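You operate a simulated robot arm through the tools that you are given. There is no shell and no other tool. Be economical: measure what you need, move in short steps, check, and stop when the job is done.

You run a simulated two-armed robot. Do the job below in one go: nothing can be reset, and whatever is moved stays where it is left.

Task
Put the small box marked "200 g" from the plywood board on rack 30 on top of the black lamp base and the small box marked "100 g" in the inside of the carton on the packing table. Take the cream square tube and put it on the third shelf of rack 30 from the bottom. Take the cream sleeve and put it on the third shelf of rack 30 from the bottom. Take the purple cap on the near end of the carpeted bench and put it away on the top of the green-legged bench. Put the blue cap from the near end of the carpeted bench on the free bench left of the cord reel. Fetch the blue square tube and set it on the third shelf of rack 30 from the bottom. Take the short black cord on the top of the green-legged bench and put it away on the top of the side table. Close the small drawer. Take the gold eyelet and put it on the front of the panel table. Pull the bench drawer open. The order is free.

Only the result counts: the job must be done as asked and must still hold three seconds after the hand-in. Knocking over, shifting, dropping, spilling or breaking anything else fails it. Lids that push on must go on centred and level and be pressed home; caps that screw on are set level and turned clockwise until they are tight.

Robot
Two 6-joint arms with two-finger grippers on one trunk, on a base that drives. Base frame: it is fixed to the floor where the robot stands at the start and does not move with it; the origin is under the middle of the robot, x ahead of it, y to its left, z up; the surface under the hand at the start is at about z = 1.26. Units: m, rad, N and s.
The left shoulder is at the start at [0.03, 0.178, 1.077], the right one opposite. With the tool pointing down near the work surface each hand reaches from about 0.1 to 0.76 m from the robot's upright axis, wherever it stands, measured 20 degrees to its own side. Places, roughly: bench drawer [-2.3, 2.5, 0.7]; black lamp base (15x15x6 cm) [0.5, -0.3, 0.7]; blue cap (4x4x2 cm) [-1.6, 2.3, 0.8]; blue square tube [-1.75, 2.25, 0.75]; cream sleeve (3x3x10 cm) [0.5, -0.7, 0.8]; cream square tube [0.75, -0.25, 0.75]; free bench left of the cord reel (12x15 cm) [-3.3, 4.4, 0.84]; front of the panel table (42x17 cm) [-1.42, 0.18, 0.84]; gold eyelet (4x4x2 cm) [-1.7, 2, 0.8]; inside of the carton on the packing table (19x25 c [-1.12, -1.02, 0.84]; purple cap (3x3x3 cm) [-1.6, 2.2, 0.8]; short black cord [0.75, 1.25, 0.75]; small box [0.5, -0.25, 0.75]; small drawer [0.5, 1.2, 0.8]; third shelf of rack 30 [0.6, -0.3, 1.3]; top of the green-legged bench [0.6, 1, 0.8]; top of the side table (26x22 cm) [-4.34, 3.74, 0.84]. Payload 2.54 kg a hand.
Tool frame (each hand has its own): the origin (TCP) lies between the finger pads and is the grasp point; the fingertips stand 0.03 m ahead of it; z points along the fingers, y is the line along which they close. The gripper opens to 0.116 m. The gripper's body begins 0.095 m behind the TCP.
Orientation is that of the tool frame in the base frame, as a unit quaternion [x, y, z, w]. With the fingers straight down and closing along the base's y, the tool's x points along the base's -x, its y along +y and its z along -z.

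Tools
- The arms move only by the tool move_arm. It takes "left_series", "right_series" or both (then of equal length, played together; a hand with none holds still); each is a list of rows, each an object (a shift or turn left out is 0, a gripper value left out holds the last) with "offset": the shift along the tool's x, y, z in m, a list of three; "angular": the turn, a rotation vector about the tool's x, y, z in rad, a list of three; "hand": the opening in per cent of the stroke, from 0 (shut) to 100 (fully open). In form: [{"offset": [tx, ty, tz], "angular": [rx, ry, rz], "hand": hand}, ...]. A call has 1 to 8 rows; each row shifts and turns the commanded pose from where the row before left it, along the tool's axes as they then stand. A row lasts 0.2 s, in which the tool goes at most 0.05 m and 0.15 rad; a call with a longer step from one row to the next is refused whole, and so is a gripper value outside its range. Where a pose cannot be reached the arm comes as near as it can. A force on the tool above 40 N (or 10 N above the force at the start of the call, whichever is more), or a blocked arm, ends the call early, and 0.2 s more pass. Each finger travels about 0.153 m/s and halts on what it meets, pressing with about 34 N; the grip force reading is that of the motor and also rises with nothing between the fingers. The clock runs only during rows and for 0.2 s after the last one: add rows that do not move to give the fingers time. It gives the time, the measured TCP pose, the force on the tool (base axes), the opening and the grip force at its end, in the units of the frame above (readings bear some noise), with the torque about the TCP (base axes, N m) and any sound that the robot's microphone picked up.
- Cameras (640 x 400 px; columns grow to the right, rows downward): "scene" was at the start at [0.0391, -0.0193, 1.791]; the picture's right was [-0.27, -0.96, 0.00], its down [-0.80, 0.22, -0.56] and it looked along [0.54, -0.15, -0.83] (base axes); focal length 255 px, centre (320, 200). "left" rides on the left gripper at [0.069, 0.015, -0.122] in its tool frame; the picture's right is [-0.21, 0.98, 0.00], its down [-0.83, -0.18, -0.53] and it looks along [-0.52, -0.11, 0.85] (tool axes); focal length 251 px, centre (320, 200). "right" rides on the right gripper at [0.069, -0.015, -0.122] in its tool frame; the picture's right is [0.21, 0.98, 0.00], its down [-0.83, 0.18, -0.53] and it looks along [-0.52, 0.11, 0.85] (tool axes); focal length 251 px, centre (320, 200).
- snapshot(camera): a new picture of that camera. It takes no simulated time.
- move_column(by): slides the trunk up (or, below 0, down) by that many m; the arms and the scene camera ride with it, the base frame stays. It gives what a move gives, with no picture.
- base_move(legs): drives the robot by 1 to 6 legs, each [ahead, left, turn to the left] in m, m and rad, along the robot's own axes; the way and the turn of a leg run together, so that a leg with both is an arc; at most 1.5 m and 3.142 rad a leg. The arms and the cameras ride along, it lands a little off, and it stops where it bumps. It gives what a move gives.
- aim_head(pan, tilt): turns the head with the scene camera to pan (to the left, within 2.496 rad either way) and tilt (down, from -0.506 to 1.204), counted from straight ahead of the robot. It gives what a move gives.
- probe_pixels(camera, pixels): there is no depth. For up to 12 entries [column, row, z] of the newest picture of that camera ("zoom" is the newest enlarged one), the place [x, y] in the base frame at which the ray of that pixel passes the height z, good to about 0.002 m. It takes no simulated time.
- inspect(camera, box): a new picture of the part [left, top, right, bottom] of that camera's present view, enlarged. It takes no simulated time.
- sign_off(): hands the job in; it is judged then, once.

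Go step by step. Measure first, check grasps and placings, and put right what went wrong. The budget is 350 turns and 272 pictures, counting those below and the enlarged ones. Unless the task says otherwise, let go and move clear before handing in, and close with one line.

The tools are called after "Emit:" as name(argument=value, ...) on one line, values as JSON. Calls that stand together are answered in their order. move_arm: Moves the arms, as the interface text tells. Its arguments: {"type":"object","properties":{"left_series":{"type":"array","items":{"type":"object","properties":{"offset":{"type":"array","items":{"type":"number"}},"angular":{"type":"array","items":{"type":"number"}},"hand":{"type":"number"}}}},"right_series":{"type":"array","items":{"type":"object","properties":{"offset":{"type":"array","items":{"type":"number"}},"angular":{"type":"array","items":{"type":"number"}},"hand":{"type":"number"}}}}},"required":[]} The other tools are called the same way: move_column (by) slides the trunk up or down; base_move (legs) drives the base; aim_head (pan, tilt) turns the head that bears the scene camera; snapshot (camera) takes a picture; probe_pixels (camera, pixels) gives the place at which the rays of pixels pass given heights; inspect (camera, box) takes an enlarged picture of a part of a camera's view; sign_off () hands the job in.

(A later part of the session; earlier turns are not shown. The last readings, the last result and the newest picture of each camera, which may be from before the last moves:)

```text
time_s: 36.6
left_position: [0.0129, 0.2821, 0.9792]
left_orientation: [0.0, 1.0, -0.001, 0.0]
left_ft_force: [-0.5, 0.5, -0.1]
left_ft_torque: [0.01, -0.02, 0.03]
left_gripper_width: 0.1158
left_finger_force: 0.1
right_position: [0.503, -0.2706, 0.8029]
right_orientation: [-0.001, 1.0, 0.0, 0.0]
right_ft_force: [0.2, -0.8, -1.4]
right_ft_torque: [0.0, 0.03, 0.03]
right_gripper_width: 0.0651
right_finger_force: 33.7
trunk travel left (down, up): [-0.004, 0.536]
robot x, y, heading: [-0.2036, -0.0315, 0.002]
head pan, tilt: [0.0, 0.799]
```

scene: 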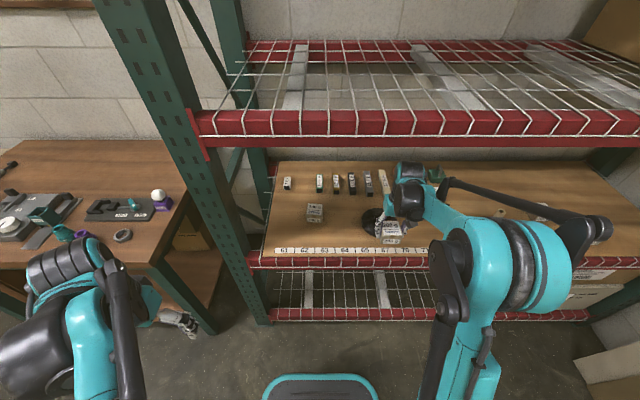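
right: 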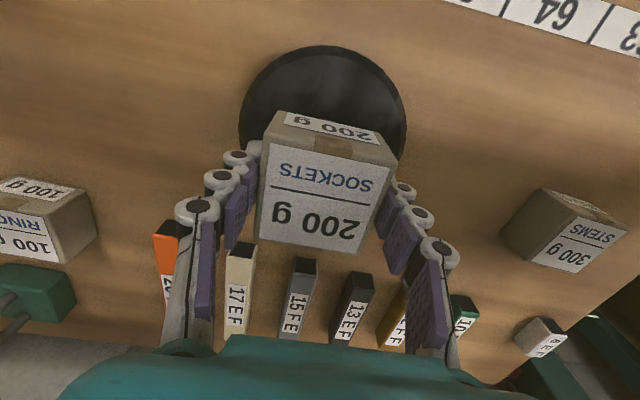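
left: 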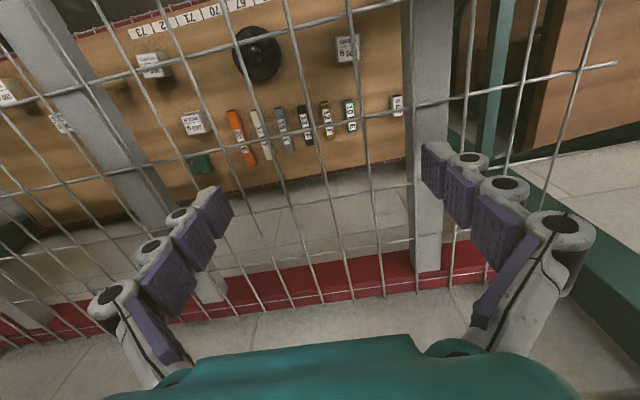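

Emit:
move_arm(right_series=[{"offset": [0, 0, 0.003]}, {"offset": [0, 0, 0.003]}])

```text
time_s: 37.2
left_position: [0.0128, 0.2816, 0.9797]
left_orientation: [0.0, 1.0, -0.001, -0.001]
left_ft_force: [0.3, -0.9, 0.2]
left_ft_torque: [-0.01, 0.0, 0.0]
left_gripper_width: 0.116
left_finger_force: 0.1
right_position: [0.5017, -0.2707, 0.7965]
right_orientation: [-0.001, 1.0, 0.0, 0.0]
right_ft_force: [0.0, -0.2, -1.6]
right_ft_torque: [-0.01, -0.01, -0.01]
right_gripper_width: 0.0652
right_finger_force: 33.6
trunk travel left (down, up): [-0.004, 0.536]
robot x, y, heading: [-0.2022, -0.0336, -0.001]
head pan, tilt: [0.0, 0.799]
```

Emit:
move_arm(right_series=[{"offset": [0, 0, 0.003]}, {"offset": [0, 0, 0.003]}])

Emit:
inspect(camera="scene", box=[350, 180, 430, 250])

```text
time_s: 37.8
left_position: [0.011, 0.2815, 0.9812]
left_orientation: [0.0, 1.0, 0.0, 0.001]
left_ft_force: [0.6, 0.1, 0.1]
left_ft_torque: [0.0, 0.01, 0.02]
left_gripper_width: 0.1161
left_finger_force: 0.0
right_position: [0.501, -0.271, 0.7932]
right_orientation: [-0.001, 1.0, -0.001, 0.002]
right_ft_force: [9.9, -1.5, 29.2]
right_ft_torque: [-0.08, -0.29, -0.03]
right_gripper_width: 0.0663
right_finger_force: 33.4
trunk travel left (down, up): [-0.004, 0.536]
robot x, y, heading: [-0.2022, -0.0322, 0.0]
head pan, tilt: [0.0, 0.799]
```

```text
5.71 times, centred on (390, 215) of scene
```

zoom: 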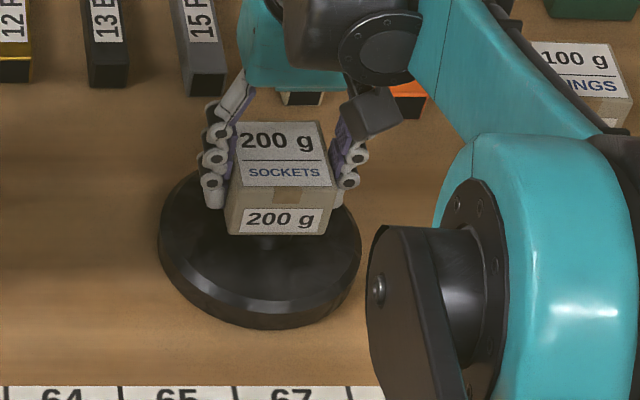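

Contact (29 N) at TCP z = 0.793. I'll ease off about 2 mm, open, and check.

Emit:
move_arm(right_series=[{"offset": [0, 0, -0.002]}, {"hand": 62}, {"hand": 70}, {"hand": 80}])

Emit:
inspect(camera="scene", box=[350, 180, 430, 250])

Emit:
snapshot(camera="right")

```text
time_s: 38.8
left_position: [0.0113, 0.2833, 0.9794]
left_orientation: [0.001, 1.0, 0.0, 0.0]
left_ft_force: [-0.7, 0.1, -0.9]
left_ft_torque: [-0.01, 0.0, 0.04]
left_gripper_width: 0.116
left_finger_force: 0.1
right_position: [0.5017, -0.2703, 0.7933]
right_orientation: [-0.001, 1.0, -0.001, 0.001]
right_ft_force: [-0.1, 0.7, -0.5]
right_ft_torque: [0.01, 0.02, -0.01]
right_gripper_width: 0.0928
right_finger_force: 0.1
trunk travel left (down, up): [-0.004, 0.536]
robot x, y, heading: [-0.203, -0.027, 0.003]
head pan, tilt: [0.0, 0.799]
```

```text
5.71 times, centred on (390, 215) of scene
```

zoom: 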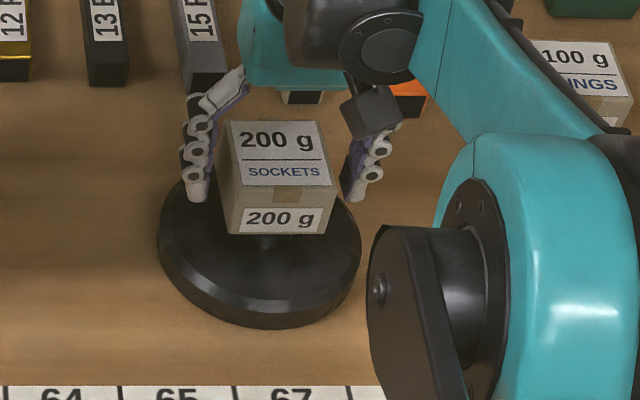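

```text
232 pictures are left
```

right: 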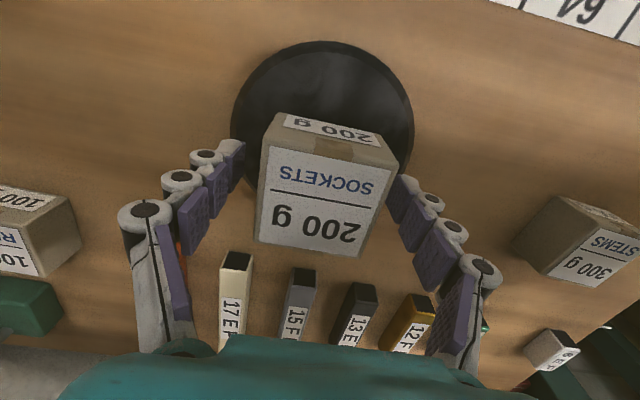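

The 200 g box stands steady on the hub. I'll lift straight up, clear of it, then view the 100 g box and the cream "17 EF" tube.

Emit:
move_arm(right_series=[{"offset": [0, 0, -0.035], "hand": 100}, {"offset": [0, 0, -0.035]}, {"offset": [0.03, -0.03, 0]}, {"offset": [0.02, -0.045, 0]}, {"offset": [0.02, -0.045, 0]}])

Emit:
snapshot(camera="right")

Emit:
inspect(camera="scene", box=[330, 150, 490, 260])

```text
time_s: 39.8
left_position: [0.0098, 0.2844, 0.9812]
left_orientation: [-0.002, 1.0, 0.001, 0.001]
left_ft_force: [-0.8, 1.2, -0.9]
left_ft_torque: [-0.02, 0.02, -0.03]
left_gripper_width: 0.1161
left_finger_force: 0.1
right_position: [0.4655, -0.3063, 0.8572]
right_orientation: [-0.01, 1.0, 0.001, 0.0]
right_ft_force: [-0.7, 0.3, -0.2]
right_ft_torque: [0.01, -0.01, 0.01]
right_gripper_width: 0.1157
right_finger_force: 0.1
trunk travel left (down, up): [-0.004, 0.536]
robot x, y, heading: [-0.204, -0.0259, 0.002]
head pan, tilt: [0.0, 0.799]
stopped in row 4 (right hand): the force on the tool passed its limit at 54 N (the readings are from after the stop); the commanded pose is now the measured one
```

```text
231 pictures are left
```

right: 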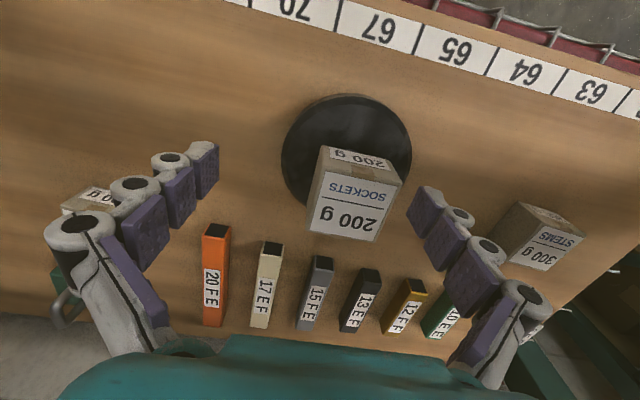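

```text
3.64 times, centred on (410, 205) of scene
```

zoom: 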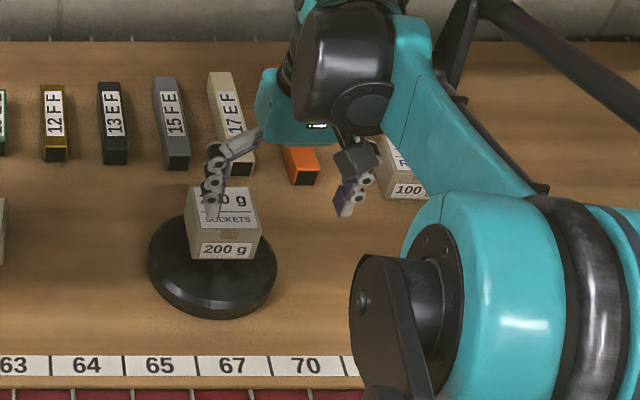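

The tool met something (54 N) while sliding sideways; the left finger sits right over the box in the zoom at (215,190). The box still appears centred on the hub, so I'll raise straight up before going further.

Emit:
move_arm(right_series=[{"offset": [0, 0, -0.02]}, {"offset": [0, 0, -0.02]}])

Emit:
inspect(camera="scene", box=[350, 180, 430, 250])

Emit:
snapshot(camera="scene")

```text
time_s: 40.6
left_position: [0.0165, 0.2838, 0.9801]
left_orientation: [-0.001, 1.0, 0.002, -0.003]
left_ft_force: [0.4, 0.5, 0.4]
left_ft_torque: [0.05, -0.01, 0.06]
left_gripper_width: 0.1161
left_finger_force: 0.1
right_position: [0.4606, -0.3055, 0.8556]
right_orientation: [-0.01, 1.0, 0.002, -0.002]
right_ft_force: [-0.1, 0.0, 0.4]
right_ft_torque: [-0.03, 0.03, 0.0]
right_gripper_width: 0.1157
right_finger_force: 0.1
trunk travel left (down, up): [-0.004, 0.536]
robot x, y, heading: [-0.2006, -0.026, 0.0]
head pan, tilt: [0.0, 0.799]
stopped in row 2 (right hand): the arm was blocked; the commanded pose is now the measured one
```

```text
5.71 times, centred on (390, 215) of scene
```

zoom: 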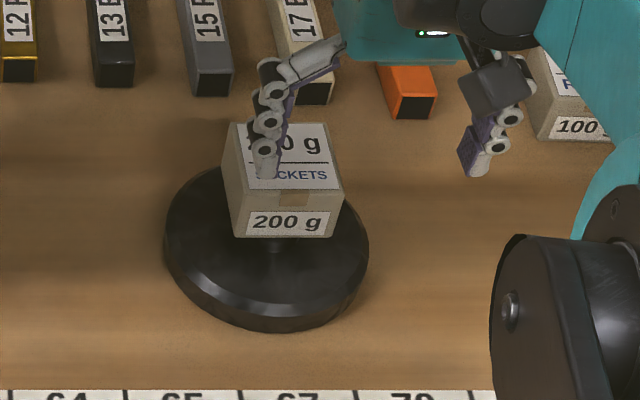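

```text
228 pictures are left
```

scene: 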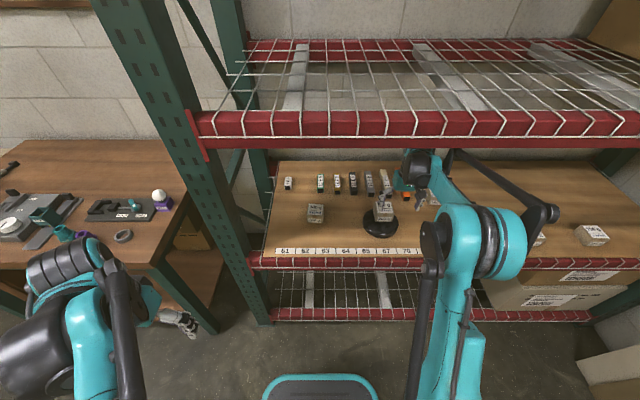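

Box and base are fine. The arm itself touches the shelf above at TCP z ≈ 0.86, so inside the rack I must stay at or below about 0.85. I'll slide sideways (-y), off the box, without rising.

Emit:
move_arm(right_series=[{"offset": [0, -0.02, 0.003]}, {"offset": [0, -0.04, 0]}, {"offset": [0, -0.04, 0.005]}, {"offset": [0, -0.04, 0.01]}])

Emit:
snapshot(camera="right")

Emit:
inspect(camera="scene", box=[340, 160, 470, 250])

```text
time_s: 41.6
left_position: [0.0116, 0.2837, 0.9819]
left_orientation: [-0.002, 1.0, 0.002, 0.0]
left_ft_force: [-0.9, 0.6, 0.5]
left_ft_torque: [0.04, -0.01, 0.04]
left_gripper_width: 0.116
left_finger_force: 0.0
right_position: [0.4591, -0.446, 0.8456]
right_orientation: [-0.01, 1.0, 0.001, 0.001]
right_ft_force: [-0.8, -0.9, 0.0]
right_ft_torque: [0.02, -0.04, 0.0]
right_gripper_width: 0.1159
right_finger_force: 0.1
trunk travel left (down, up): [-0.004, 0.536]
robot x, y, heading: [-0.2039, -0.0301, 0.0]
head pan, tilt: [0.0, 0.799]
```

```text
227 pictures are left
```

right: 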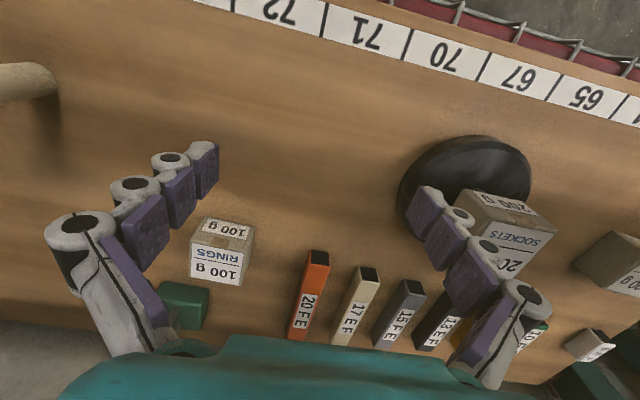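

```text
4.44 times, centred on (405, 205) of scene
```

zoom: 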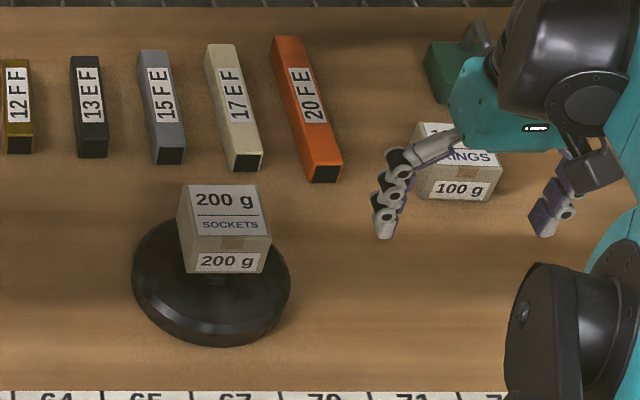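

The 200 g box is done. I'll enlarge the view of the 100 g box and the cream tube "17 EF".

Emit:
inspect(camera="right", box=[170, 200, 430, 362])

Emit:
probe_pixels(camera="right", pixels=[[360, 267, 0.728], [381, 270, 0.728], [335, 343, 0.728], [194, 243, 0.76], [252, 254, 0.76], [240, 286, 0.76], [190, 276, 0.76], [376, 282, 0.705]])

```text
2.46 times, centred on (300, 281) of right
```

zoom: 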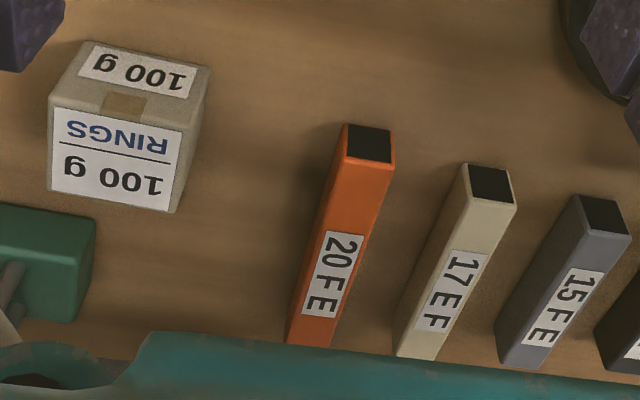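

```text
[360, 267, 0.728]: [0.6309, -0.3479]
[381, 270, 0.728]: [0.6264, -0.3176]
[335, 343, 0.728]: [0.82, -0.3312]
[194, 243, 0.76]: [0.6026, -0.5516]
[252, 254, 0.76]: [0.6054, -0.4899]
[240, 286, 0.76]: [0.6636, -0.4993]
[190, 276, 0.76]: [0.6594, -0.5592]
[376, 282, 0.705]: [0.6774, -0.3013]
```

The tube's near end is at about (0.64, -0.332) and it runs back along x. I need to be closer, so I'll extend the arm low and then drive in.

Emit:
probe_pixels(camera="right", pixels=[[359, 266, 0.705], [380, 269, 0.705], [357, 281, 0.73], [380, 284, 0.73], [331, 344, 0.73], [349, 346, 0.73], [382, 335, 0.73]])

Emit:
move_arm(right_series=[{"offset": [-0.045, 0, 0.01], "hand": 45}, {"offset": [-0.045, 0, 0.01]}, {"offset": [-0.01, 0, 0]}])

Emit:
base_move(legs=[[0.12, 0, 0]])

Emit:
snapshot(camera="scene")

```text
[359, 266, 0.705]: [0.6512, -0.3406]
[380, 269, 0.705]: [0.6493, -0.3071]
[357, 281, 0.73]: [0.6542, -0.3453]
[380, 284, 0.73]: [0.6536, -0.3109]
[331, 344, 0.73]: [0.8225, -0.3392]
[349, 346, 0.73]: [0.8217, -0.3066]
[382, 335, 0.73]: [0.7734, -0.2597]
```

```text
time_s: 42.4
left_position: [0.0115, 0.2875, 0.9797]
left_orientation: [-0.002, 1.0, 0.0, 0.0]
left_ft_force: [0.5, -0.3, 0.2]
left_ft_torque: [0.01, 0.0, 0.02]
left_gripper_width: 0.1161
left_finger_force: 0.2
right_position: [0.5578, -0.4398, 0.8258]
right_orientation: [-0.009, 1.0, 0.0, 0.0]
right_ft_force: [0.4, 0.2, -0.1]
right_ft_torque: [0.01, 0.0, 0.01]
right_gripper_width: 0.0523
right_finger_force: 0.0
trunk travel left (down, up): [-0.004, 0.536]
robot x, y, heading: [-0.1984, -0.0273, 0.005]
head pan, tilt: [0.0, 0.799]
```

```text
time_s: 43.6
left_position: [0.1313, 0.2862, 0.9777]
left_orientation: [-0.002, 1.0, 0.0, 0.0]
left_ft_force: [0.7, -0.2, -0.4]
left_ft_torque: [0.03, 0.05, -0.01]
left_gripper_width: 0.1162
left_finger_force: 0.1
right_position: [0.6801, -0.4391, 0.8249]
right_orientation: [-0.009, 1.0, 0.0, -0.001]
right_ft_force: [-0.4, 0.2, 0.1]
right_ft_torque: [0.0, 0.0, -0.01]
right_gripper_width: 0.0522
right_finger_force: 0.0
trunk travel left (down, up): [-0.004, 0.536]
robot x, y, heading: [-0.0829, -0.0263, 0.004]
head pan, tilt: [0.0, 0.799]
```

```text
224 pictures are left
```

scene: 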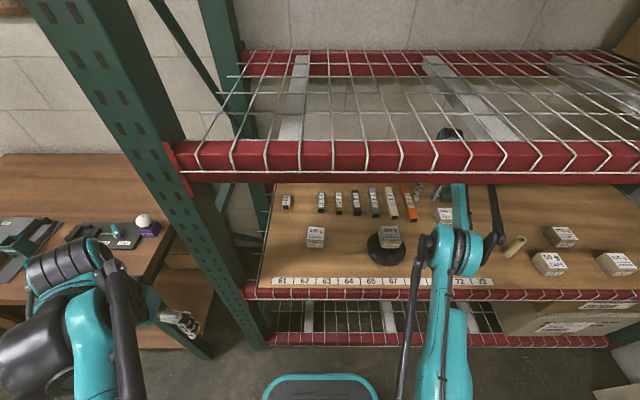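

Clear so far. The tube is centred at y ≈ -0.327, from x = 0.651 to 0.823, and is 3 cm wide. I'll go over it and inch the base forward.

Emit:
move_arm(right_series=[{"offset": [0.01, 0.04, 0.01], "angular": [0, 0, -0.01]}, {"offset": [0.01, 0.04, 0.01]}, {"offset": [0.01, 0.032, 0.0]}])

Emit:
base_move(legs=[[0.08, 0, 0]])

Emit:
snapshot(camera="right")

Emit:
snapshot(camera="scene")

```text
time_s: 44.4
left_position: [0.134, 0.2823, 0.9777]
left_orientation: [-0.002, 1.0, 0.003, -0.001]
left_ft_force: [-0.1, -0.2, -0.3]
left_ft_torque: [-0.05, 0.01, 0.0]
left_gripper_width: 0.1162
left_finger_force: 0.1
right_position: [0.6468, -0.334, 0.7979]
right_orientation: [-0.013, 1.0, 0.002, -0.001]
right_ft_force: [-0.8, -0.9, 0.3]
right_ft_torque: [0.01, -0.02, 0.01]
right_gripper_width: 0.0521
right_finger_force: 0.0
trunk travel left (down, up): [-0.004, 0.536]
robot x, y, heading: [-0.0837, -0.0318, 0.006]
head pan, tilt: [0.0, 0.799]
```

```text
time_s: 45.5
left_position: [0.1465, 0.285, 0.9798]
left_orientation: [0.006, 1.0, 0.004, 0.019]
left_ft_force: [-0.5, 1.3, -0.3]
left_ft_torque: [-0.11, -0.11, -0.02]
left_gripper_width: 0.1159
left_finger_force: 0.0
right_position: [0.6614, -0.3359, 0.8091]
right_orientation: [-0.008, 1.0, 0.004, 0.018]
right_ft_force: [0.5, 1.1, 0.4]
right_ft_torque: [-0.03, 0.06, 0.03]
right_gripper_width: 0.0524
right_finger_force: 0.2
trunk travel left (down, up): [-0.004, 0.536]
robot x, y, heading: [-0.0369, -0.0186, -0.014]
head pan, tilt: [0.0, 0.799]
```

```text
223 pictures are left
```

right: 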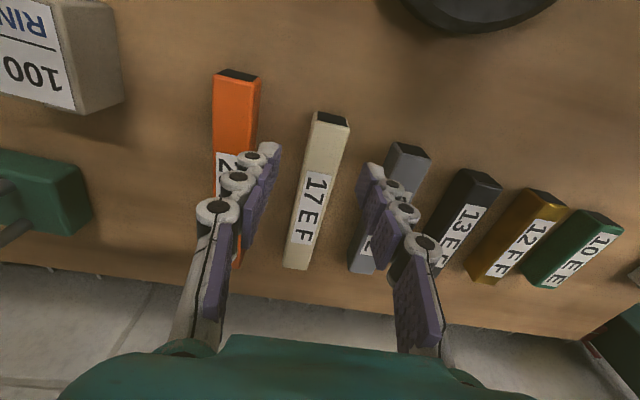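

```text
222 pictures are left
```

scene: 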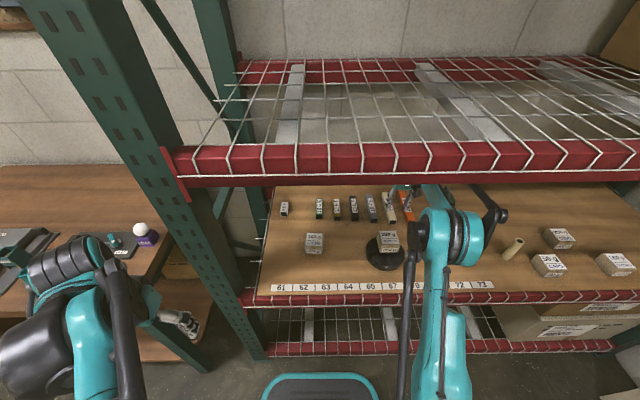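

The base bumped and tilted slightly, so something pressed against the rack. I'll back off to x ≈ -0.085; the arm did reach 0.86 m from the axis there earlier.

Emit:
base_move(legs=[[-0.05, 0, 0.014]])

Emit:
snapshot(camera="scene")

Emit:
snapshot(camera="right")

```text
time_s: 46.4
left_position: [0.1253, 0.2967, 0.9804]
left_orientation: [-0.002, 1.0, 0.0, 0.0]
left_ft_force: [-0.7, 1.0, 0.9]
left_ft_torque: [0.03, -0.08, -0.01]
left_gripper_width: 0.1159
left_finger_force: 0.1
right_position: [0.643, -0.3169, 0.797]
right_orientation: [-0.016, 1.0, -0.001, 0.0]
right_ft_force: [-1.0, 0.6, -0.1]
right_ft_torque: [-0.03, -0.05, -0.01]
right_gripper_width: 0.0521
right_finger_force: 0.1
trunk travel left (down, up): [-0.004, 0.536]
robot x, y, heading: [-0.089, -0.016, 0.005]
head pan, tilt: [0.0, 0.799]
```

```text
221 pictures are left
```

scene: 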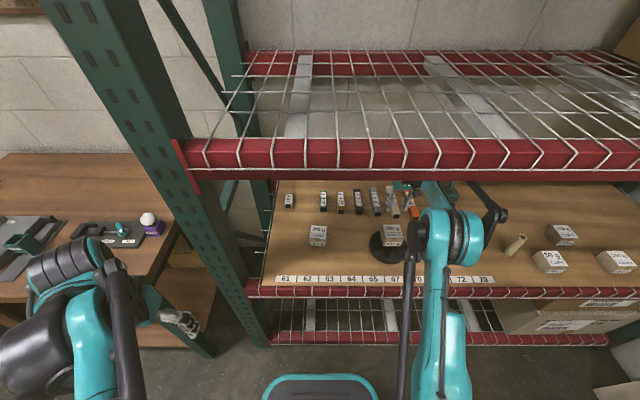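

```text
220 pictures are left
```

right: 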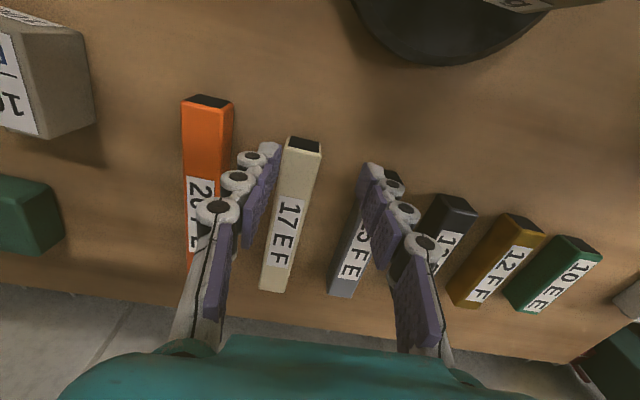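

I'll measure the tube's position from this view: near top edge about (286,148) to (319,153), far end about (260,288) to (286,292).

Emit:
probe_pixels(camera="right", pixels=[[289, 137, 0.705], [321, 142, 0.705], [286, 149, 0.733], [319, 154, 0.733], [260, 289, 0.733], [286, 293, 0.733], [329, 294, 0.733], [215, 262, 0.733]])

```text
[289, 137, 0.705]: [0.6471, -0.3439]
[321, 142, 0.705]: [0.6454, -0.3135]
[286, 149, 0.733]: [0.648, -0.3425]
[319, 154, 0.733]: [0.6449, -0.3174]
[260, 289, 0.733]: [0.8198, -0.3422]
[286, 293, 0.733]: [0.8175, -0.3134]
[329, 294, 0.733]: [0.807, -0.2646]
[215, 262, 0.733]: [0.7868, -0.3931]
```

The tube is at y = -0.329, x = 0.647 to 0.819. I'll align at (0.70, -0.329), descend to z = 0.738 and grip.

Emit:
move_arm(right_series=[{"offset": [-0.03, -0.012, 0], "angular": [0, 0, 0.03]}, {"offset": [-0.03, 0, 0]}, {"offset": [0, 0, 0.03]}, {"offset": [0, 0, 0.025]}, {"hand": 10}, {"hand": 10}])

Emit:
snapshot(camera="right")

```text
time_s: 47.8
left_position: [0.1262, 0.2956, 0.9783]
left_orientation: [-0.002, 1.0, 0.0, 0.0]
left_ft_force: [-1.1, -0.1, -0.1]
left_ft_torque: [-0.02, 0.0, 0.03]
left_gripper_width: 0.1161
left_finger_force: 0.1
right_position: [0.7038, -0.3281, 0.7394]
right_orientation: [0.0, 1.0, 0.0, 0.0]
right_ft_force: [0.3, 0.7, -0.1]
right_ft_torque: [-0.01, 0.02, -0.01]
right_gripper_width: 0.0291
right_finger_force: 34.1
trunk travel left (down, up): [-0.004, 0.536]
robot x, y, heading: [-0.088, -0.017, 0.005]
head pan, tilt: [0.0, 0.799]
```

```text
219 pictures are left
```

right: 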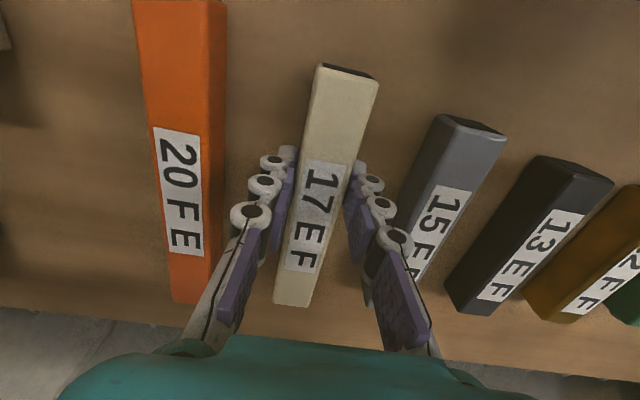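

The tube is gripped (0.029 m). I'll lift it, shift to the free lane at y ≈ -0.41, and back the base out of the rack.

Emit:
move_arm(right_series=[{"offset": [0, 0, -0.035]}, {"offset": [0, 0, -0.03]}, {"offset": [0, -0.04, 0]}, {"offset": [0, -0.04, 0]}])

Emit:
snapshot(camera="right")

Emit:
base_move(legs=[[-0.5, 0, 0]])

Emit:
snapshot(camera="scene")

```text
time_s: 48.8
left_position: [0.1256, 0.2974, 0.9787]
left_orientation: [-0.001, 1.0, -0.001, 0.0]
left_ft_force: [0.7, -0.5, 0.1]
left_ft_torque: [-0.05, -0.02, 0.02]
left_gripper_width: 0.1163
left_finger_force: 0.1
right_position: [0.6866, -0.3945, 0.8031]
right_orientation: [-0.001, 1.0, 0.0, 0.0]
right_ft_force: [-0.3, -0.8, -0.1]
right_ft_torque: [0.01, 0.01, -0.01]
right_gripper_width: 0.0289
right_finger_force: 33.8
right hand out of reach, approached as far as the arm can: row 3, 4
trunk travel left (down, up): [-0.004, 0.536]
robot x, y, heading: [-0.0869, -0.0175, 0.004]
head pan, tilt: [0.0, 0.799]
```

```text
218 pictures are left
```

right: 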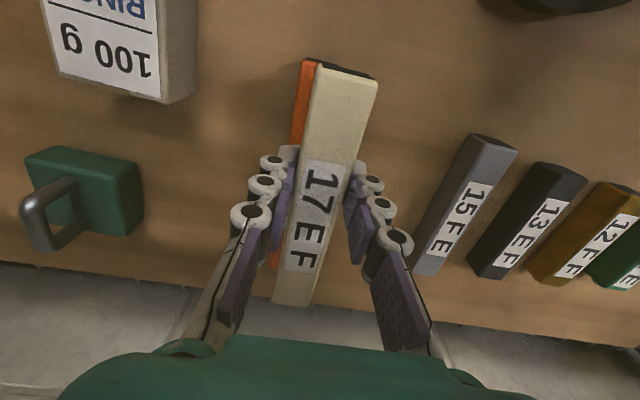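

```text
time_s: 51.8
left_position: [-0.3853, 0.2955, 0.9798]
left_orientation: [-0.002, 1.0, 0.0, 0.0]
left_ft_force: [0.4, 0.3, -0.3]
left_ft_torque: [-0.01, -0.01, 0.03]
left_gripper_width: 0.1159
left_finger_force: 0.0
right_position: [0.1759, -0.3962, 0.8029]
right_orientation: [-0.001, 1.0, 0.0, 0.0]
right_ft_force: [-0.9, 0.3, -0.4]
right_ft_torque: [0.01, 0.04, -0.02]
right_gripper_width: 0.029
right_finger_force: 33.9
trunk travel left (down, up): [-0.004, 0.536]
robot x, y, heading: [-0.5985, -0.0206, 0.004]
head pan, tilt: [0.0, 0.799]
```

```text
217 pictures are left
```

scene: 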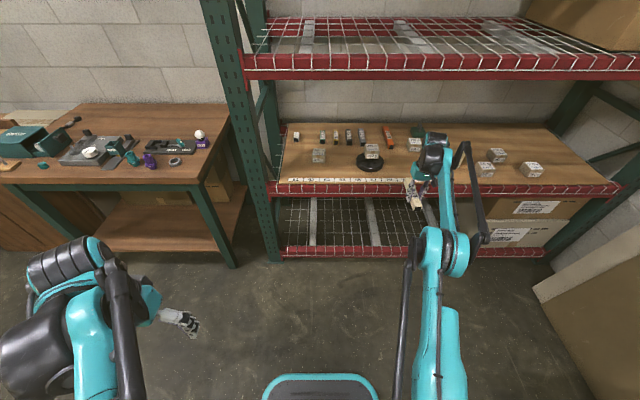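

The tube is out. I'll raise the trunk so the hand is at about z = 1.34, then drive to the wire shelf.

Emit:
move_column(by=0.53)

Emit:
base_move(legs=[[0, 0.07, -0.004], [0.33, 0, 0]])

Emit:
aim_head(pan=-0.2, tilt=0.9)

Emit:
snapshot(camera="scene")

Emit:
snapshot(camera="right")

```text
refused: 0.53 is not a number from -0.4 to 0.4
```

```text
time_s: 54.6
left_position: [-0.0481, 0.363, 0.9799]
left_orientation: [-0.001, 1.0, -0.001, -0.001]
left_ft_force: [1.5, 0.3, -0.9]
left_ft_torque: [0.01, 0.03, 0.03]
left_gripper_width: 0.1161
left_finger_force: 0.0
right_position: [0.5096, -0.3279, 0.8031]
right_orientation: [0.0, 1.0, 0.0, -0.001]
right_ft_force: [1.1, 0.7, -1.3]
right_ft_torque: [0.02, 0.07, -0.01]
right_gripper_width: 0.0291
right_finger_force: 33.8
trunk travel left (down, up): [-0.004, 0.536]
robot x, y, heading: [-0.2622, 0.0476, -0.002]
head pan, tilt: [0.0, 0.799]
```

```text
time_s: 55.3
left_position: [-0.0477, 0.3642, 0.9799]
left_orientation: [0.0, 1.0, 0.0, 0.0]
left_ft_force: [0.0, 0.2, -0.6]
left_ft_torque: [0.0, 0.02, 0.03]
left_gripper_width: 0.1157
left_finger_force: 0.1
right_position: [0.51, -0.3288, 0.8028]
right_orientation: [0.001, 1.0, 0.0, -0.001]
right_ft_force: [0.3, 0.1, -1.6]
right_ft_torque: [-0.01, -0.01, 0.03]
right_gripper_width: 0.0291
right_finger_force: 34.7
trunk travel left (down, up): [-0.004, 0.536]
robot x, y, heading: [-0.2627, 0.0492, -0.004]
head pan, tilt: [-0.201, 0.901]
```

```text
216 pictures are left
```

scene: 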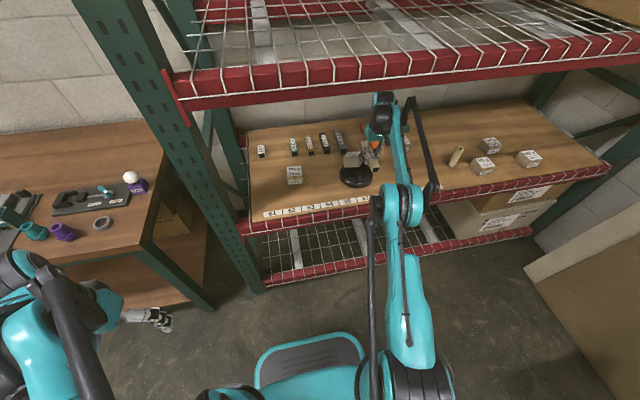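

```text
215 pictures are left
```

right: 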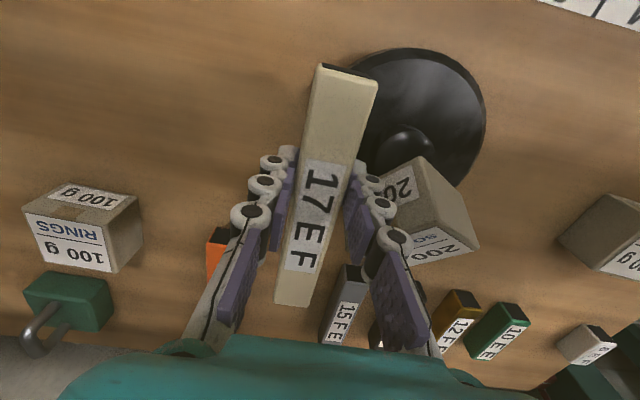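

I batched that badly: the trunk refused the step and the base drove in low, so the hand touched the 200 g box. I'll look closely before moving anything.

Emit:
inspect(camera="scene", box=[320, 120, 420, 200])

Emit:
inspect(camera="right", box=[330, 40, 510, 290])

```text
5.00 times, centred on (370, 160) of scene
```

zoom: 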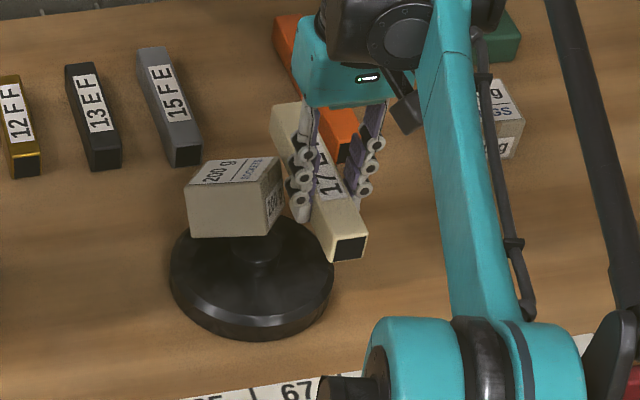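

```text
1.60 times, centred on (420, 165) of right
```

zoom: 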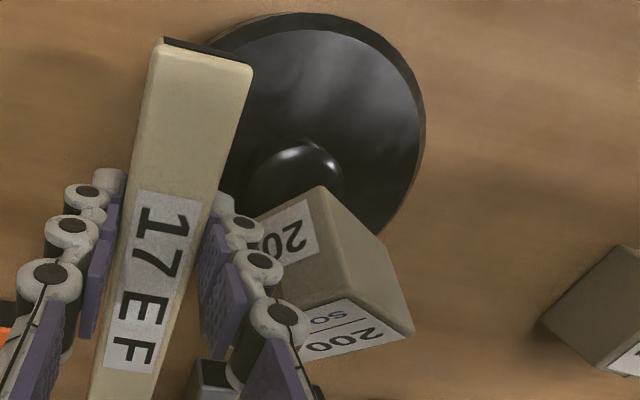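

The box has been yawed and pushed to the back of the hub but still rests on it. I'll move the hand gently away sideways and see whether it holds.

Emit:
move_arm(right_series=[{"offset": [0.01, -0.02, 0]}, {"offset": [0.01, -0.03, 0]}])

Emit:
inspect(camera="scene", box=[320, 120, 420, 200])

Emit:
snapshot(camera="right")

```text
time_s: 55.9
left_position: [-0.049, 0.3632, 0.9799]
left_orientation: [0.0, 1.0, 0.001, 0.0]
left_ft_force: [-0.5, 0.5, -0.6]
left_ft_torque: [0.02, -0.04, 0.02]
left_gripper_width: 0.116
left_finger_force: 0.0
right_position: [0.4911, -0.3798, 0.8015]
right_orientation: [0.001, 1.0, 0.001, 0.0]
right_ft_force: [1.1, -0.7, -1.6]
right_ft_torque: [0.01, 0.03, 0.01]
right_gripper_width: 0.029
right_finger_force: 34.0
trunk travel left (down, up): [-0.004, 0.536]
robot x, y, heading: [-0.2649, 0.0538, 0.007]
head pan, tilt: [-0.201, 0.901]
```

```text
5.00 times, centred on (370, 160) of scene
```

zoom: 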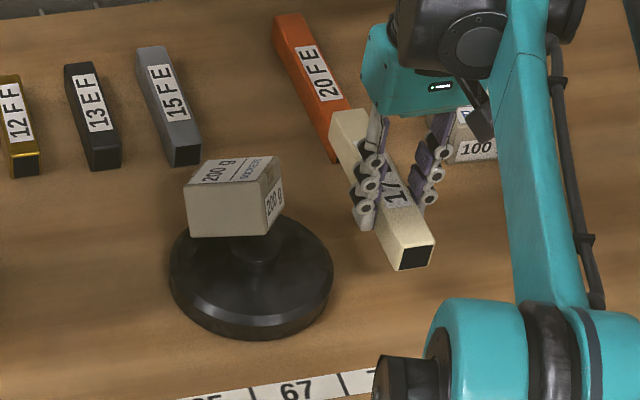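

```text
211 pictures are left
```

right: 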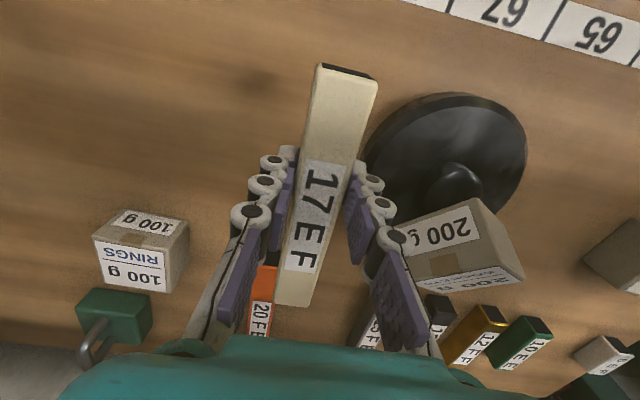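

The box stays put, displaced on the hub; I'll re-centre it later. Backing out now, then I'll raise the trunk in two allowed steps.

Emit:
base_move(legs=[[-0.33, 0, 0]])

Emit:
move_column(by=0.3)

Emit:
move_column(by=0.23)

Emit:
snapshot(camera="scene")

```text
time_s: 58.1
left_position: [-0.3774, 0.3639, 0.9806]
left_orientation: [0.004, 1.0, 0.0, 0.0]
left_ft_force: [-0.3, 0.8, 1.7]
left_ft_torque: [0.01, -0.08, 0.03]
left_gripper_width: 0.1157
left_finger_force: 0.0
right_position: [0.1561, -0.3833, 0.8028]
right_orientation: [0.004, 1.0, 0.0, 0.0]
right_ft_force: [0.0, 0.6, -0.7]
right_ft_torque: [-0.01, 0.01, 0.01]
right_gripper_width: 0.0286
right_finger_force: 34.3
trunk travel left (down, up): [-0.004, 0.536]
robot x, y, heading: [-0.5957, 0.055, -0.009]
head pan, tilt: [-0.201, 0.901]
```

```text
time_s: 61.1
left_position: [-0.3759, 0.3638, 1.2794]
left_orientation: [0.004, 1.0, 0.0, 0.0]
left_ft_force: [-0.1, 0.5, -0.1]
left_ft_torque: [0.01, 0.01, 0.01]
left_gripper_width: 0.116
left_finger_force: 0.1
right_position: [0.1557, -0.3837, 1.1008]
right_orientation: [0.004, 1.0, 0.0, 0.0]
right_ft_force: [0.7, -0.6, -0.9]
right_ft_torque: [0.01, 0.03, -0.03]
right_gripper_width: 0.0288
right_finger_force: 34.2
trunk travel left (down, up): [-0.304, 0.236]
robot x, y, heading: [-0.5936, 0.0513, -0.005]
head pan, tilt: [-0.201, 0.901]
```

```text
time_s: 63.5
left_position: [-0.3766, 0.3636, 1.5085]
left_orientation: [0.004, 1.0, 0.0, 0.0]
left_ft_force: [-0.7, -0.7, 0.0]
left_ft_torque: [-0.04, 0.01, 0.01]
left_gripper_width: 0.1159
left_finger_force: 0.0
right_position: [0.157, -0.3835, 1.3311]
right_orientation: [0.004, 1.0, -0.001, 0.0]
right_ft_force: [0.2, 0.1, -1.2]
right_ft_torque: [0.02, 0.03, 0.01]
right_gripper_width: 0.0289
right_finger_force: 34.0
trunk travel left (down, up): [-0.534, 0.006]
robot x, y, heading: [-0.5942, 0.0493, -0.009]
head pan, tilt: [-0.201, 0.901]
```

```text
210 pictures are left
```

scene: 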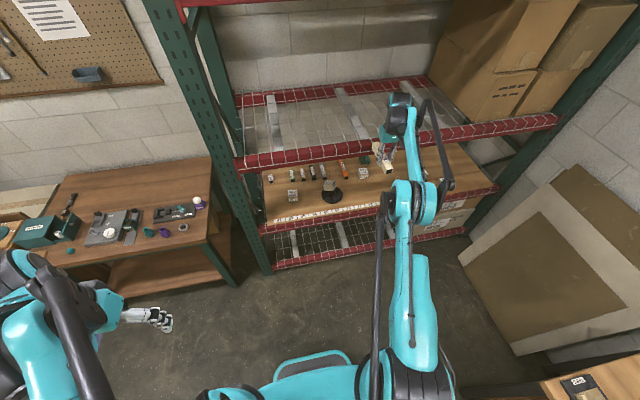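

Hand at z = 1.33, above the shelf. I'll drive forward 0.34 m so the tube is over the wires, and then look.

Emit:
base_move(legs=[[0.34, 0, 0.007]])

Emit:
snapshot(camera="right")

Emit:
snapshot(camera="scene")

```text
time_s: 65.7
left_position: [-0.0418, 0.3637, 1.5098]
left_orientation: [0.001, 1.0, -0.001, 0.0]
left_ft_force: [0.3, 0.3, 0.4]
left_ft_torque: [-0.02, -0.02, 0.0]
left_gripper_width: 0.1159
left_finger_force: 0.1
right_position: [0.4955, -0.3815, 1.3321]
right_orientation: [0.003, 1.0, -0.001, 0.0]
right_ft_force: [-0.1, -0.2, -0.8]
right_ft_torque: [-0.01, 0.04, 0.03]
right_gripper_width: 0.0291
right_finger_force: 33.9
trunk travel left (down, up): [-0.534, 0.006]
robot x, y, heading: [-0.2597, 0.0491, 0.003]
head pan, tilt: [-0.201, 0.901]
```

```text
209 pictures are left
```

right: 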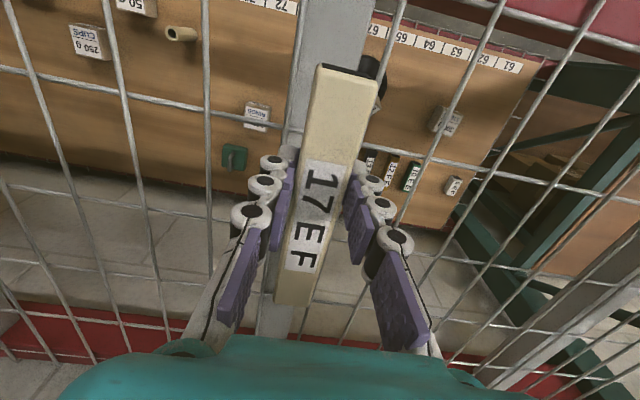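

```text
208 pictures are left
```

scene: 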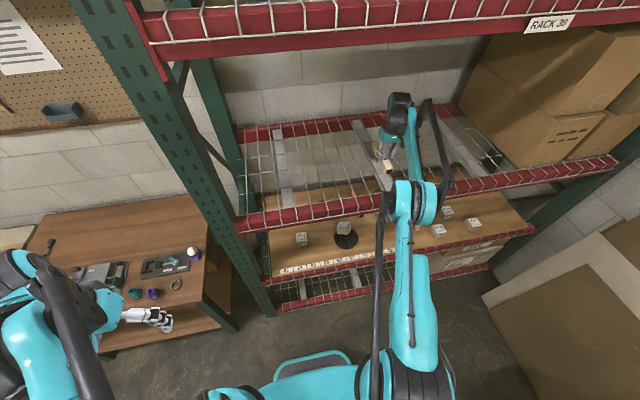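

The tube hangs exactly over the grey support strip, across two cross wires, which is a good place. I'll lower in small steps until contact.

Emit:
move_arm(right_series=[{"offset": [0, 0, 0.02]}, {"offset": [0, 0, 0.005]}, {"offset": [0, 0, 0.005]}])

Emit:
move_arm(right_series=[{"offset": [0, 0, 0.004]}, {"offset": [0, 0, 0.004]}])

Emit:
snapshot(camera="right")

```text
time_s: 66.5
left_position: [-0.0415, 0.3632, 1.5094]
left_orientation: [0.002, 1.0, 0.0, -0.001]
left_ft_force: [1.0, -0.4, 0.4]
left_ft_torque: [0.0, -0.03, -0.03]
left_gripper_width: 0.1161
left_finger_force: 0.1
right_position: [0.4979, -0.3811, 1.3003]
right_orientation: [0.001, 1.0, 0.0, -0.001]
right_ft_force: [0.8, -0.3, -1.4]
right_ft_torque: [-0.01, 0.04, -0.02]
right_gripper_width: 0.0289
right_finger_force: 33.9
trunk travel left (down, up): [-0.534, 0.006]
robot x, y, heading: [-0.2551, 0.0504, -0.004]
head pan, tilt: [-0.201, 0.901]
```

```text
time_s: 67.1
left_position: [-0.0402, 0.3635, 1.5091]
left_orientation: [0.001, 1.0, -0.001, 0.0]
left_ft_force: [0.3, 1.0, 0.0]
left_ft_torque: [-0.01, 0.02, -0.02]
left_gripper_width: 0.116
left_finger_force: 0.1
right_position: [0.4961, -0.3807, 1.2927]
right_orientation: [0.002, 1.0, -0.001, 0.0]
right_ft_force: [-1.3, 0.0, -1.0]
right_ft_torque: [-0.01, 0.03, 0.02]
right_gripper_width: 0.029
right_finger_force: 33.7
trunk travel left (down, up): [-0.534, 0.006]
robot x, y, heading: [-0.2551, 0.0536, -0.003]
head pan, tilt: [-0.201, 0.901]
```

```text
207 pictures are left
```

right: 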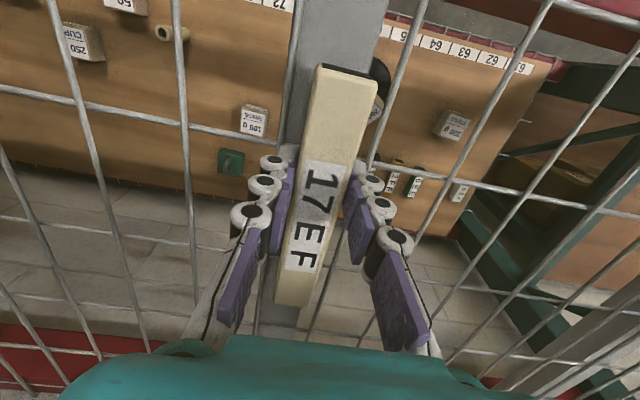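

Emit:
move_arm(right_series=[{"offset": [0, 0, 0.004]}, {"offset": [0, 0, 0.004]}])

Emit:
move_arm(right_series=[{"offset": [0, 0, 0.004]}])

```text
time_s: 67.9
left_position: [-0.0436, 0.3638, 1.5092]
left_orientation: [0.0, 1.0, 0.0, 0.001]
left_ft_force: [0.6, -0.3, -0.9]
left_ft_torque: [0.01, 0.01, -0.03]
left_gripper_width: 0.1162
left_finger_force: 0.1
right_position: [0.495, -0.38, 1.2906]
right_orientation: [0.002, 1.0, -0.002, 0.001]
right_ft_force: [-2.3, 0.1, 14.2]
right_ft_torque: [0.07, 0.03, 0.01]
right_gripper_width: 0.0288
right_finger_force: 33.8
trunk travel left (down, up): [-0.534, 0.006]
robot x, y, heading: [-0.2554, 0.0516, 0.001]
head pan, tilt: [-0.201, 0.901]
stopped in row 2 (right hand): the force on the tool passed its limit at 42 N (the readings are from after the stop); the commanded pose is now the measured one
```

```text
time_s: 68.3
left_position: [-0.044, 0.3636, 1.5093]
left_orientation: [0.0, 1.0, 0.0, 0.001]
left_ft_force: [0.0, 0.0, 0.1]
left_ft_torque: [0.02, 0.01, 0.0]
left_gripper_width: 0.1161
left_finger_force: 0.0
right_position: [0.4958, -0.3804, 1.2906]
right_orientation: [0.001, 1.0, -0.002, 0.002]
right_ft_force: [-4.3, 2.6, 16.7]
right_ft_torque: [0.34, 0.1, 0.08]
right_gripper_width: 0.0292
right_finger_force: 34.3
trunk travel left (down, up): [-0.534, 0.006]
robot x, y, heading: [-0.26, 0.0467, 0.001]
head pan, tilt: [-0.201, 0.901]
stopped in row 1 (right hand): the force on the tool passed its limit at 47 N (the readings are from after the stop); the commanded pose is now the measured one
```

Contact with the wires at TCP z = 1.29. I'll ease off, open to 50 % and check.

Emit:
move_arm(right_series=[{"offset": [0, 0, -0.001]}, {"hand": 35}, {"hand": 50}])

Emit:
snapshot(camera="right")

Emit:
move_arm(right_series=[{"offset": [0, 0, -0.03]}, {"offset": [0, 0, -0.04]}, {"offset": [0, 0, -0.04]}])

Emit:
snapshot(camera="right")

```text
time_s: 69.1
left_position: [-0.0422, 0.3642, 1.5105]
left_orientation: [0.001, 1.0, 0.0, 0.0]
left_ft_force: [-0.8, 0.2, -0.3]
left_ft_torque: [-0.01, -0.04, 0.03]
left_gripper_width: 0.1161
left_finger_force: 0.1
right_position: [0.4965, -0.3824, 1.2878]
right_orientation: [0.002, 1.0, -0.002, 0.003]
right_ft_force: [0.8, 0.9, 3.5]
right_ft_torque: [0.0, 0.02, 0.01]
right_gripper_width: 0.0575
right_finger_force: 0.0
trunk travel left (down, up): [-0.534, 0.006]
robot x, y, heading: [-0.2593, 0.0502, -0.0]
head pan, tilt: [-0.201, 0.901]
```

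```text
206 pictures are left
```

right: 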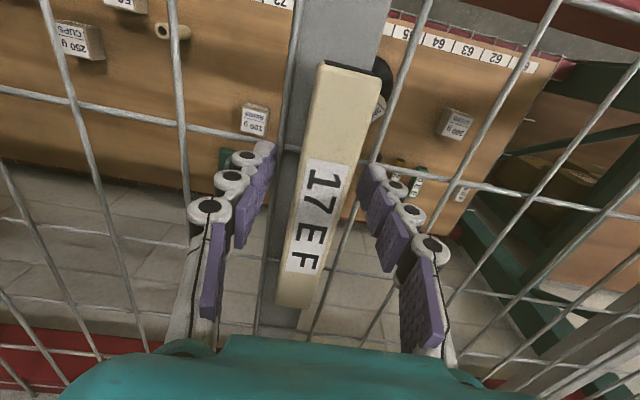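

```text
time_s: 69.9
left_position: [-0.0414, 0.3624, 1.5101]
left_orientation: [0.001, 1.0, 0.0, 0.0]
left_ft_force: [-0.2, 0.5, -0.3]
left_ft_torque: [-0.01, 0.01, -0.01]
left_gripper_width: 0.1159
left_finger_force: 0.1
right_position: [0.4914, -0.378, 1.3968]
right_orientation: [0.003, 1.0, -0.002, 0.001]
right_ft_force: [-1.0, 0.4, -0.7]
right_ft_torque: [-0.01, -0.01, 0.01]
right_gripper_width: 0.0581
right_finger_force: 0.0
right hand out of reach, approached as far as the arm can: row 3
trunk travel left (down, up): [-0.534, 0.006]
robot x, y, heading: [-0.2563, 0.0504, -0.001]
head pan, tilt: [-0.201, 0.901]
```

```text
205 pictures are left
```

right: 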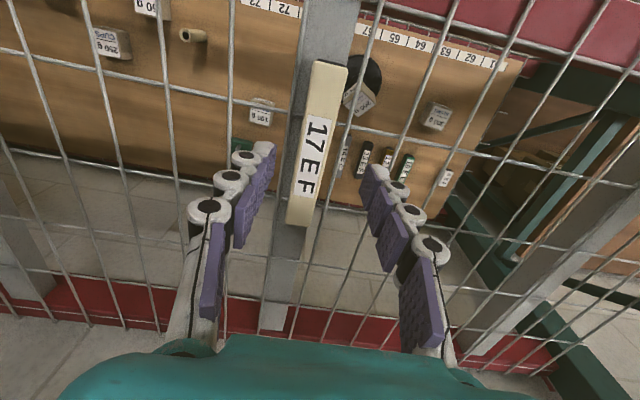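

The cream tube rests on the shelf. Next I'll fix the 200 g box: back out, lower the trunk, and approach the lamp base from the front.

Emit:
base_move(legs=[[-0.33, 0, 0]])

Emit:
move_column(by=-0.3)

Emit:
move_column(by=-0.234)

Emit:
aim_head(pan=-0.2, tilt=0.65)

Emit:
inspect(camera="scene", box=[240, 100, 480, 250])

```text
time_s: 72.1
left_position: [-0.3607, 0.3635, 1.5092]
left_orientation: [0.001, 1.0, 0.0, -0.001]
left_ft_force: [0.3, -0.9, 0.4]
left_ft_torque: [0.02, 0.04, 0.0]
left_gripper_width: 0.1157
left_finger_force: 0.1
right_position: [0.1702, -0.3772, 1.397]
right_orientation: [0.002, 1.0, -0.002, 0.001]
right_ft_force: [-0.4, 1.4, -0.7]
right_ft_torque: [0.0, 0.04, -0.02]
right_gripper_width: 0.058
right_finger_force: 0.1
trunk travel left (down, up): [-0.534, 0.006]
robot x, y, heading: [-0.5789, 0.0498, -0.003]
head pan, tilt: [-0.201, 0.901]
```

```text
time_s: 75.1
left_position: [-0.3633, 0.3634, 1.2088]
left_orientation: [0.002, 1.0, -0.001, 0.0]
left_ft_force: [0.4, -0.4, -0.1]
left_ft_torque: [0.01, 0.0, 0.0]
left_gripper_width: 0.1161
left_finger_force: 0.0
right_position: [0.1697, -0.3775, 1.0969]
right_orientation: [0.002, 1.0, -0.002, 0.002]
right_ft_force: [0.6, 0.2, -0.1]
right_ft_torque: [-0.01, -0.02, -0.03]
right_gripper_width: 0.0582
right_finger_force: 0.1
trunk travel left (down, up): [-0.234, 0.306]
robot x, y, heading: [-0.5785, 0.0492, -0.005]
head pan, tilt: [-0.201, 0.901]
```

```text
time_s: 77.5
left_position: [-0.3639, 0.3635, 0.9763]
left_orientation: [0.001, 1.0, 0.0, 0.001]
left_ft_force: [-0.1, -0.2, 0.2]
left_ft_torque: [-0.01, -0.01, 0.03]
left_gripper_width: 0.1161
left_finger_force: 0.2
right_position: [0.1692, -0.3767, 0.8635]
right_orientation: [0.001, 1.0, -0.002, 0.001]
right_ft_force: [-0.8, 0.2, 0.6]
right_ft_torque: [0.0, 0.02, 0.0]
right_gripper_width: 0.0578
right_finger_force: 0.1
trunk travel left (down, up): [0.0, 0.54]
robot x, y, heading: [-0.5785, 0.056, -0.003]
head pan, tilt: [-0.201, 0.901]
```

```text
time_s: 78.3
left_position: [-0.3625, 0.3634, 0.9765]
left_orientation: [0.0, 1.0, 0.0, 0.0]
left_ft_force: [-0.6, 0.0, 0.2]
left_ft_torque: [-0.01, 0.01, -0.03]
left_gripper_width: 0.1159
left_finger_force: 0.0
right_position: [0.1679, -0.3759, 0.8625]
right_orientation: [0.002, 1.0, -0.002, 0.002]
right_ft_force: [-0.5, -0.3, -0.3]
right_ft_torque: [0.04, 0.01, -0.01]
right_gripper_width: 0.0579
right_finger_force: 0.1
trunk travel left (down, up): [0.0, 0.54]
robot x, y, heading: [-0.5769, 0.051, 0.001]
head pan, tilt: [-0.201, 0.649]
```

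```text
2.67 times, centred on (360, 175) of scene
```

zoom: 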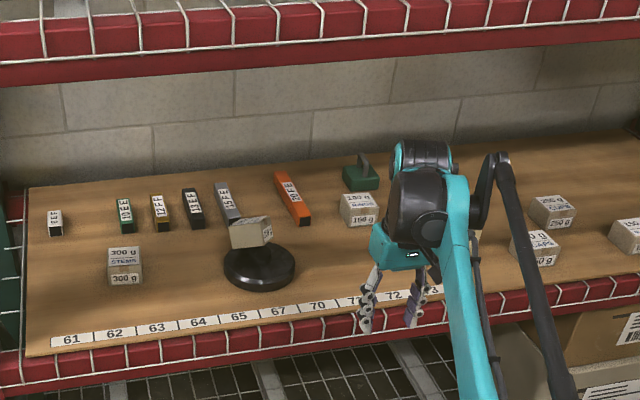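

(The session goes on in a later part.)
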